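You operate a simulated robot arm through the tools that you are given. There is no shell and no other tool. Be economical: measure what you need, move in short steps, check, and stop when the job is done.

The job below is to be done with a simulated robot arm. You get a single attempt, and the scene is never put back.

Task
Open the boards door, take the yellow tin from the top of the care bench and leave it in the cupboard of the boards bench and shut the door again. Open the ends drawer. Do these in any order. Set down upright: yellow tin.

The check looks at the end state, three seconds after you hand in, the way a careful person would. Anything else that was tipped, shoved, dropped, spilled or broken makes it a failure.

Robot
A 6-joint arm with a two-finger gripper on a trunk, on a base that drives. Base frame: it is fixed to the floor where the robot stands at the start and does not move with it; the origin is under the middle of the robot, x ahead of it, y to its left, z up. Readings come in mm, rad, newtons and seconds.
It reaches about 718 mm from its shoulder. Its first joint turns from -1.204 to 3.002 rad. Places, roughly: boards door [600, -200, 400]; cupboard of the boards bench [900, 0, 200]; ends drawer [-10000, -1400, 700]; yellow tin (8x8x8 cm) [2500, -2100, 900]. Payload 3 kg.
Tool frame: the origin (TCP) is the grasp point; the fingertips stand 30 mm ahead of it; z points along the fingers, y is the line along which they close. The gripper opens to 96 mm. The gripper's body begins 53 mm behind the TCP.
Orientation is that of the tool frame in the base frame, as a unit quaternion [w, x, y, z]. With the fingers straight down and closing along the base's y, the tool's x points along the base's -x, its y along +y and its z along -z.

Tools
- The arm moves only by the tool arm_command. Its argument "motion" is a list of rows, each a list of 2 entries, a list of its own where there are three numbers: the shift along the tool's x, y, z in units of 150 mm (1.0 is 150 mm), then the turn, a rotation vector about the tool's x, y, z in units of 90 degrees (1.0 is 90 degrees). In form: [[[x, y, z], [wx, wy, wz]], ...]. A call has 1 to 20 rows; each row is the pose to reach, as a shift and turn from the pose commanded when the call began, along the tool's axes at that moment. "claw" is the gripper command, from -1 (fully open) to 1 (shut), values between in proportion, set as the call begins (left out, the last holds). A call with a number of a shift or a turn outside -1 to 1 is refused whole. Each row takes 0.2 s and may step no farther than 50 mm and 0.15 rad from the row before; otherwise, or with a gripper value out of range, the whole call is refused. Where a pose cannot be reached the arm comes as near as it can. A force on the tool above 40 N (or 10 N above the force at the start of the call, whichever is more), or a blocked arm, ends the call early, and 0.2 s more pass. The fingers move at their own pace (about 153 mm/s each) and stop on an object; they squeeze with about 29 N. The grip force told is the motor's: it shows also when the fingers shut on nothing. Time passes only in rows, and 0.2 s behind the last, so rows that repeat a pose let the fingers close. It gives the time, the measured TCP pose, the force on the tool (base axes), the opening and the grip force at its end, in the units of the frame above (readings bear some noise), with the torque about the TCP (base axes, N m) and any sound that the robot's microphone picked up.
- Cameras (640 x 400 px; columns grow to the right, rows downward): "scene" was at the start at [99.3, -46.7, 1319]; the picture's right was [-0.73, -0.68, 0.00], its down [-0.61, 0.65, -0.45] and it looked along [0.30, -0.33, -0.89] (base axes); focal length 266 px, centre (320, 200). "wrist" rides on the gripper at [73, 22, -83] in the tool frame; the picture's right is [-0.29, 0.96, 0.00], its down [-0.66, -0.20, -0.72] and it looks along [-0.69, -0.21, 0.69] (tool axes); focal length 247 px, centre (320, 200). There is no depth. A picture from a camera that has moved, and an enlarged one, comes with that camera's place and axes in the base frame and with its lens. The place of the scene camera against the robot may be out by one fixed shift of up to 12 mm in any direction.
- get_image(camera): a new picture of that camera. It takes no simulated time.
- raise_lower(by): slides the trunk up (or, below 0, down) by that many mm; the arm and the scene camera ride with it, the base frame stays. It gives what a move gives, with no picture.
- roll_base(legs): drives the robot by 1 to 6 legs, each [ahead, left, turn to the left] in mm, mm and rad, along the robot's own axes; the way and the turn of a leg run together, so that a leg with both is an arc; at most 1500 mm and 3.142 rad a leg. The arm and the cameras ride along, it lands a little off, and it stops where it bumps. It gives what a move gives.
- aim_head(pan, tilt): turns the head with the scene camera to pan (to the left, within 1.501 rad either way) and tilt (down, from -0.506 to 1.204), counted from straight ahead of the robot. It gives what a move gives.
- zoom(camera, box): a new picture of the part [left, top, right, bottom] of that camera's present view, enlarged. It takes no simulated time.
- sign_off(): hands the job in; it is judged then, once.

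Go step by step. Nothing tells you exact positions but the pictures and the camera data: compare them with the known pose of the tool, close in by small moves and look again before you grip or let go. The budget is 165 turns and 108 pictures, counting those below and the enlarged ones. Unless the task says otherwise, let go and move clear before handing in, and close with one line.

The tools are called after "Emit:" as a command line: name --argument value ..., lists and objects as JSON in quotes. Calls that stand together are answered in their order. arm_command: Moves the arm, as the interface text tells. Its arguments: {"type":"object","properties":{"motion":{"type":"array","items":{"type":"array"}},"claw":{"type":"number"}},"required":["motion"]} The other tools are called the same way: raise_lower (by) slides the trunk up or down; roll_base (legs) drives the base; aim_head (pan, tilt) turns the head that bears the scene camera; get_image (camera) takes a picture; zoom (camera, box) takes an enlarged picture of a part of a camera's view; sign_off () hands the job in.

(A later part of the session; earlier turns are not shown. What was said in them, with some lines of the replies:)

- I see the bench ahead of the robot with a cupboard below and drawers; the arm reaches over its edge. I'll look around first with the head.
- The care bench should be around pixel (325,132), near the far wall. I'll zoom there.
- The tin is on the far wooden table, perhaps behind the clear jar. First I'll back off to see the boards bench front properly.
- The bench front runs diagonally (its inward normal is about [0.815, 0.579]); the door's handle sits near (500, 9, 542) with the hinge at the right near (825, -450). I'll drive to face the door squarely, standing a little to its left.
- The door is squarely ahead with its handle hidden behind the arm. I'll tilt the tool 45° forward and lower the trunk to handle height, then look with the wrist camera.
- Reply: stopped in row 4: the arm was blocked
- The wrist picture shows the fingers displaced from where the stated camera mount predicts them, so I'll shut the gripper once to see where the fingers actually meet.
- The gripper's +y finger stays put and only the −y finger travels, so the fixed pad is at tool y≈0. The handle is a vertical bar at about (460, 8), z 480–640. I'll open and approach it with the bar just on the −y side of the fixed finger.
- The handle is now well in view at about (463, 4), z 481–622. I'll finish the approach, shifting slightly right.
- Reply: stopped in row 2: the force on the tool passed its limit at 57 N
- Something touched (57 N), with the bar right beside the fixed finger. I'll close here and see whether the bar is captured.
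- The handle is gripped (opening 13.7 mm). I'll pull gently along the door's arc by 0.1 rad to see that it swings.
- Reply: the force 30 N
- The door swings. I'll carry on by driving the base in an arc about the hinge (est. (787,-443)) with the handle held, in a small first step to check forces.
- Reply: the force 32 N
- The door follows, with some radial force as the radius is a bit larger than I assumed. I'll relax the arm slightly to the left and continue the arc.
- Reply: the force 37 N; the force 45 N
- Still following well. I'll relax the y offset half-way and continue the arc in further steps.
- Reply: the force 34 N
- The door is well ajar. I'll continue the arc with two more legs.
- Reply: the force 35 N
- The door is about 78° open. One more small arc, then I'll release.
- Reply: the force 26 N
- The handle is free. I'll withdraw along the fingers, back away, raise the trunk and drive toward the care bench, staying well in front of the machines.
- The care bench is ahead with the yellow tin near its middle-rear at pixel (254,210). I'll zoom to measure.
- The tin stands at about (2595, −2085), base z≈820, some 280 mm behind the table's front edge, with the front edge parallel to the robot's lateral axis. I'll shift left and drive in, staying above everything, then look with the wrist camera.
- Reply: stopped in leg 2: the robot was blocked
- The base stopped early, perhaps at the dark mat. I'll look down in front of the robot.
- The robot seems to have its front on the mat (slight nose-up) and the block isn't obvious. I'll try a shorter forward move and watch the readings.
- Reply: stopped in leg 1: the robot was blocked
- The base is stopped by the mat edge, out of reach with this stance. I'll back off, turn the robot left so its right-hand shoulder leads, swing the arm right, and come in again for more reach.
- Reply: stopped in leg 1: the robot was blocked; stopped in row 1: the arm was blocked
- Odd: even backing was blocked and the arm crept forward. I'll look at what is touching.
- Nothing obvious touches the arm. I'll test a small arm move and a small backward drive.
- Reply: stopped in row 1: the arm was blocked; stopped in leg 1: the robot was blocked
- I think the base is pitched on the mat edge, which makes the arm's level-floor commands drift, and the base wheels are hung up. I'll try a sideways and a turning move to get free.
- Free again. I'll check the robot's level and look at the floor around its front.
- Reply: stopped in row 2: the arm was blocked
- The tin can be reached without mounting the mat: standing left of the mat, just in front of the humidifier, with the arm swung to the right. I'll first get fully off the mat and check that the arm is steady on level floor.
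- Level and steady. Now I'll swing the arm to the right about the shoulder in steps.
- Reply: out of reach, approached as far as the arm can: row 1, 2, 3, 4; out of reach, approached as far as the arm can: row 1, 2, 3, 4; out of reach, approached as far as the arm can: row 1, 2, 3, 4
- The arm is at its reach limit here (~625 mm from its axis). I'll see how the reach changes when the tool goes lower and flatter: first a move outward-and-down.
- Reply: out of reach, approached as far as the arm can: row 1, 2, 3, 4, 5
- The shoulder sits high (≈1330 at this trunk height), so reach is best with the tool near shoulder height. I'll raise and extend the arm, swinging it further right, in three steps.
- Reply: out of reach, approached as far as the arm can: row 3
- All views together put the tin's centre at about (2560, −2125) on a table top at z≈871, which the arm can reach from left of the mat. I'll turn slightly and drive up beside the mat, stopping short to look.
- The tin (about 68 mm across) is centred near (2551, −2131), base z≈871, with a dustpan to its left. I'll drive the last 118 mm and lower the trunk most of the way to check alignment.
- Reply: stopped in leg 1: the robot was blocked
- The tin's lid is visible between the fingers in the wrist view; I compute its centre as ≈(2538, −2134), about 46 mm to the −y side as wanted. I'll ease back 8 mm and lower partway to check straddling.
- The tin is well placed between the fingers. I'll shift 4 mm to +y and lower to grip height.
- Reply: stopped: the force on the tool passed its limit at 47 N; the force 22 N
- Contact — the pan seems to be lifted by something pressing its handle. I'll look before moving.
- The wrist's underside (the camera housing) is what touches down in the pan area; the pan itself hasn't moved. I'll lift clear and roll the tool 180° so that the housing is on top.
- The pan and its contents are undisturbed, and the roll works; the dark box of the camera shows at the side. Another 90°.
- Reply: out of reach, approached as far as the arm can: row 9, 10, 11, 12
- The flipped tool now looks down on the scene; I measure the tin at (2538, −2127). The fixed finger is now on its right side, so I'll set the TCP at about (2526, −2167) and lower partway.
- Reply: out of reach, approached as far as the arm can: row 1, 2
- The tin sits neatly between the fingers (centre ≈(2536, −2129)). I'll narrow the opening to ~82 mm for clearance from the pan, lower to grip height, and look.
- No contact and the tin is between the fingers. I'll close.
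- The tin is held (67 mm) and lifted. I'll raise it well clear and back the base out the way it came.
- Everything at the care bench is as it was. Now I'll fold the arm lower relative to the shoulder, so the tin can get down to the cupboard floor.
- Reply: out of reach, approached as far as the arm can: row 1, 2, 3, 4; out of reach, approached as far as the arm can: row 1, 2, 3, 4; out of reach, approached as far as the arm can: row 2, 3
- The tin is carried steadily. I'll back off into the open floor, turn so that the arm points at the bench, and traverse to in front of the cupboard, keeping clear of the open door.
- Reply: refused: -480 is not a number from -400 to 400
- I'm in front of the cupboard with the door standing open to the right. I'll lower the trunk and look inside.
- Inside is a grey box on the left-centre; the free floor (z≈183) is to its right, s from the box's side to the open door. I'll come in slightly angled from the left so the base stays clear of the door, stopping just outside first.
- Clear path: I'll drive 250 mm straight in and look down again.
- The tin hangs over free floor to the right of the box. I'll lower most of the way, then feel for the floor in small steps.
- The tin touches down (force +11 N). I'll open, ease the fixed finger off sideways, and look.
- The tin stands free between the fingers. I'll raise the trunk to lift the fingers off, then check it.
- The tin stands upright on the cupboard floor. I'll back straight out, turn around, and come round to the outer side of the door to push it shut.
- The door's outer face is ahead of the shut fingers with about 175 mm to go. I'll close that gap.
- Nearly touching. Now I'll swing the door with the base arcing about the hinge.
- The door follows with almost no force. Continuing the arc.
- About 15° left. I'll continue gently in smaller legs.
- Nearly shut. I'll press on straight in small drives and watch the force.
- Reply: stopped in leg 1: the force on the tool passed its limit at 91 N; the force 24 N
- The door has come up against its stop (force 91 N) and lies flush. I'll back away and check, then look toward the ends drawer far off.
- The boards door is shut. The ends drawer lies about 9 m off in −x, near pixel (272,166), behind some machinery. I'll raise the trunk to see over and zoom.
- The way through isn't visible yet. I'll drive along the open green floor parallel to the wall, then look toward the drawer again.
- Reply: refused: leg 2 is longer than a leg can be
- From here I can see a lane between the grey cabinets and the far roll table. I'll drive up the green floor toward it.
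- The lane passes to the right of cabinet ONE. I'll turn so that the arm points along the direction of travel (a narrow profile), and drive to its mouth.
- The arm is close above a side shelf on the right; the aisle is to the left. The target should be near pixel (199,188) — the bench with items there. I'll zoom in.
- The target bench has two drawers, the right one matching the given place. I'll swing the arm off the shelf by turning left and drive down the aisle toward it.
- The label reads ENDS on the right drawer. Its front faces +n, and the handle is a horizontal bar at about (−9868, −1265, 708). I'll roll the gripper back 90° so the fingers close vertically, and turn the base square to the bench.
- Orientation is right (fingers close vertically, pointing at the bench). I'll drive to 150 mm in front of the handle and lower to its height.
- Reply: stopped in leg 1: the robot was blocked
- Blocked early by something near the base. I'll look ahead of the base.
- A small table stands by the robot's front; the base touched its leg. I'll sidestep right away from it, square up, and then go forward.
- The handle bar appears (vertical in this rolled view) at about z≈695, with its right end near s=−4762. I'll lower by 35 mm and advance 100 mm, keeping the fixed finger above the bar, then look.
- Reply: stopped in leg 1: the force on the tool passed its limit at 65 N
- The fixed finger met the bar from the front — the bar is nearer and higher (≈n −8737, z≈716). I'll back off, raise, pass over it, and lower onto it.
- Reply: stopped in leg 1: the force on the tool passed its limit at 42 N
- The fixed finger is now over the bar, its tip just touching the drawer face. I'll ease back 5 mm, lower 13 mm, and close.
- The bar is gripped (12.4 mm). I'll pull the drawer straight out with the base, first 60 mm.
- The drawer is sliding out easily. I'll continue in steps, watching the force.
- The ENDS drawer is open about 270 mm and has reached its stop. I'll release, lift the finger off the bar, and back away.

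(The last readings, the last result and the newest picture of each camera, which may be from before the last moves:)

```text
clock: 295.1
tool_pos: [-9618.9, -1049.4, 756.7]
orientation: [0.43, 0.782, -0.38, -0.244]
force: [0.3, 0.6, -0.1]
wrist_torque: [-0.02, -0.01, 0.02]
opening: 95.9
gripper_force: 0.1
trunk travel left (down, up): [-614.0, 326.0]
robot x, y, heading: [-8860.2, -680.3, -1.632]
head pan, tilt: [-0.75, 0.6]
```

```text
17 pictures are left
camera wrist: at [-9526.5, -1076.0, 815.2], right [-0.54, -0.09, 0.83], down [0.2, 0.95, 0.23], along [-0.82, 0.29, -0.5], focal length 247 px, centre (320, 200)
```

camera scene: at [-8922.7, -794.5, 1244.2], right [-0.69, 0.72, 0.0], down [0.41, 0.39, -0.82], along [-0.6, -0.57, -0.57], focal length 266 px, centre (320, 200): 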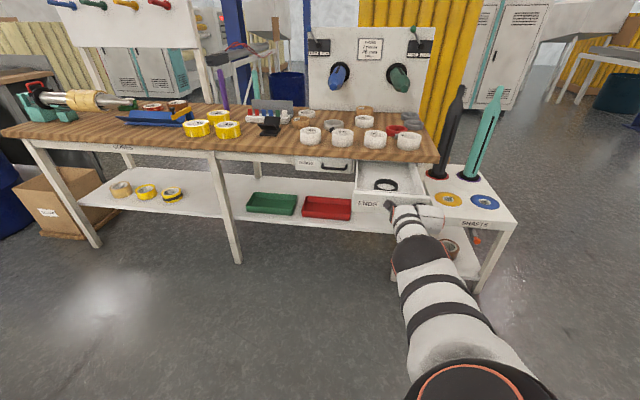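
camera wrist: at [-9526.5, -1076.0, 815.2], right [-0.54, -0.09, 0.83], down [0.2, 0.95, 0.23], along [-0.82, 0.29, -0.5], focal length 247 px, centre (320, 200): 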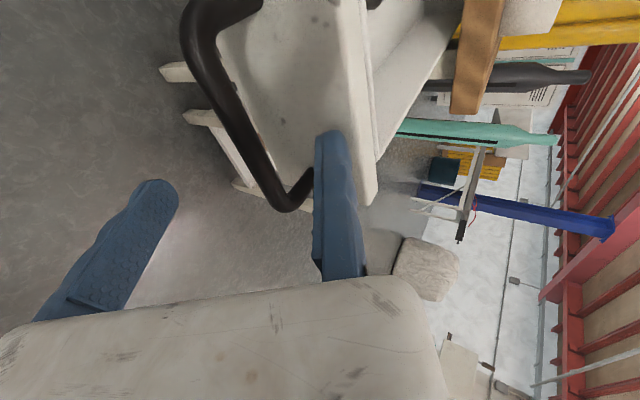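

The finger is clear above the bar. I'll back off a short way (a small table stands behind) and lift.

Emit:
roll_base --legs '[[-31, 39, 0]]'

Emit:
raise_lower --by 150

Emit:
roll_base --legs '[[-200, -160, 0]]'

Emit:
get_image --camera "scene"

Emit:
aim_head --pan 0.6 --tilt 0.6

Emit:
get_image --camera "scene"

```text
clock: 296.0
tool_pos: [-9577.7, -1021.4, 758.6]
orientation: [0.43, 0.783, -0.379, -0.242]
force: [1.1, -0.1, 0.8]
wrist_torque: [0.02, -0.01, -0.04]
opening: 96.1
gripper_force: 0.2
trunk travel left (down, up): [-614.0, 326.0]
robot x, y, heading: [-8825.2, -651.2, -1.634]
head pan, tilt: [-0.75, 0.6]
```

```text
clock: 297.7
tool_pos: [-9578.0, -1020.5, 906.9]
orientation: [0.43, 0.783, -0.379, -0.242]
force: [-0.2, 0.3, -0.2]
wrist_torque: [-0.02, 0.01, 0.0]
opening: 96.0
gripper_force: 0.1
trunk travel left (down, up): [-764.0, 176.0]
robot x, y, heading: [-8821.3, -653.7, -1.629]
head pan, tilt: [-0.75, 0.6]
```

```text
clock: 299.6
tool_pos: [-9727.0, -817.3, 909.3]
orientation: [0.43, 0.784, -0.378, -0.241]
force: [0.0, -0.5, 0.5]
wrist_torque: [0.0, 0.04, -0.02]
opening: 96.1
gripper_force: 0.1
trunk travel left (down, up): [-764.0, 176.0]
robot x, y, heading: [-8970.5, -447.4, -1.628]
head pan, tilt: [-0.75, 0.6]
```

```text
16 pictures are left
camera scene: at [-9030.9, -559.5, 1422.3], right [-0.69, 0.72, 0.0], down [0.41, 0.39, -0.82], along [-0.59, -0.57, -0.57], focal length 266 px, centre (320, 200)
```

scene: 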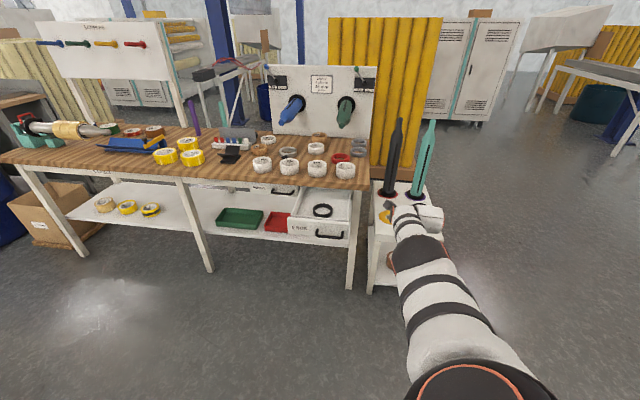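

```text
clock: 301.1
tool_pos: [-9726.7, -818.7, 907.7]
orientation: [0.431, 0.783, -0.378, -0.241]
force: [-0.2, 0.2, 0.6]
wrist_torque: [-0.01, 0.01, -0.01]
opening: 95.8
gripper_force: 0.1
trunk travel left (down, up): [-764.0, 176.0]
robot x, y, heading: [-8971.1, -447.7, -1.623]
head pan, tilt: [0.6, 0.6]
```

```text
15 pictures are left
camera scene: at [-8921.4, -573.8, 1422.3], right [-0.85, -0.52, 0.0], down [-0.29, 0.48, -0.83], along [0.43, -0.71, -0.56], focal length 266 px, centre (320, 200)
```

scene: 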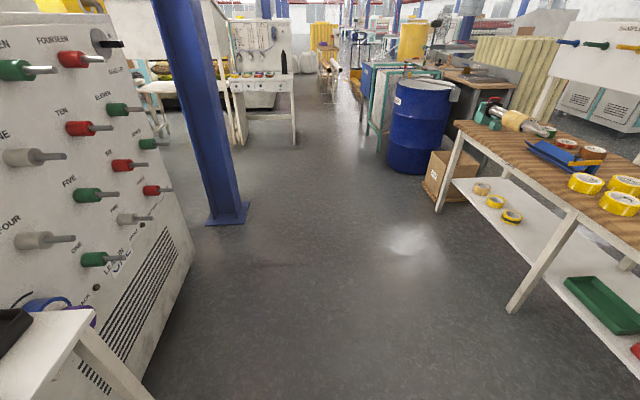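

The ENDS drawer stands open with the robot clear of it. The yellow tin is upright in the boards cupboard with the door shut, and nothing looks disturbed. I'm handing in.

Emit:
sign_off

```text
The job is handed in.
```

The yellow tin is upright in the boards cupboard with the door shut, the ends drawer is open, and the job is handed in. On the way the base nudged a table leg and the wrist briefly touched the dustpan; neither looked moved in the pictures.
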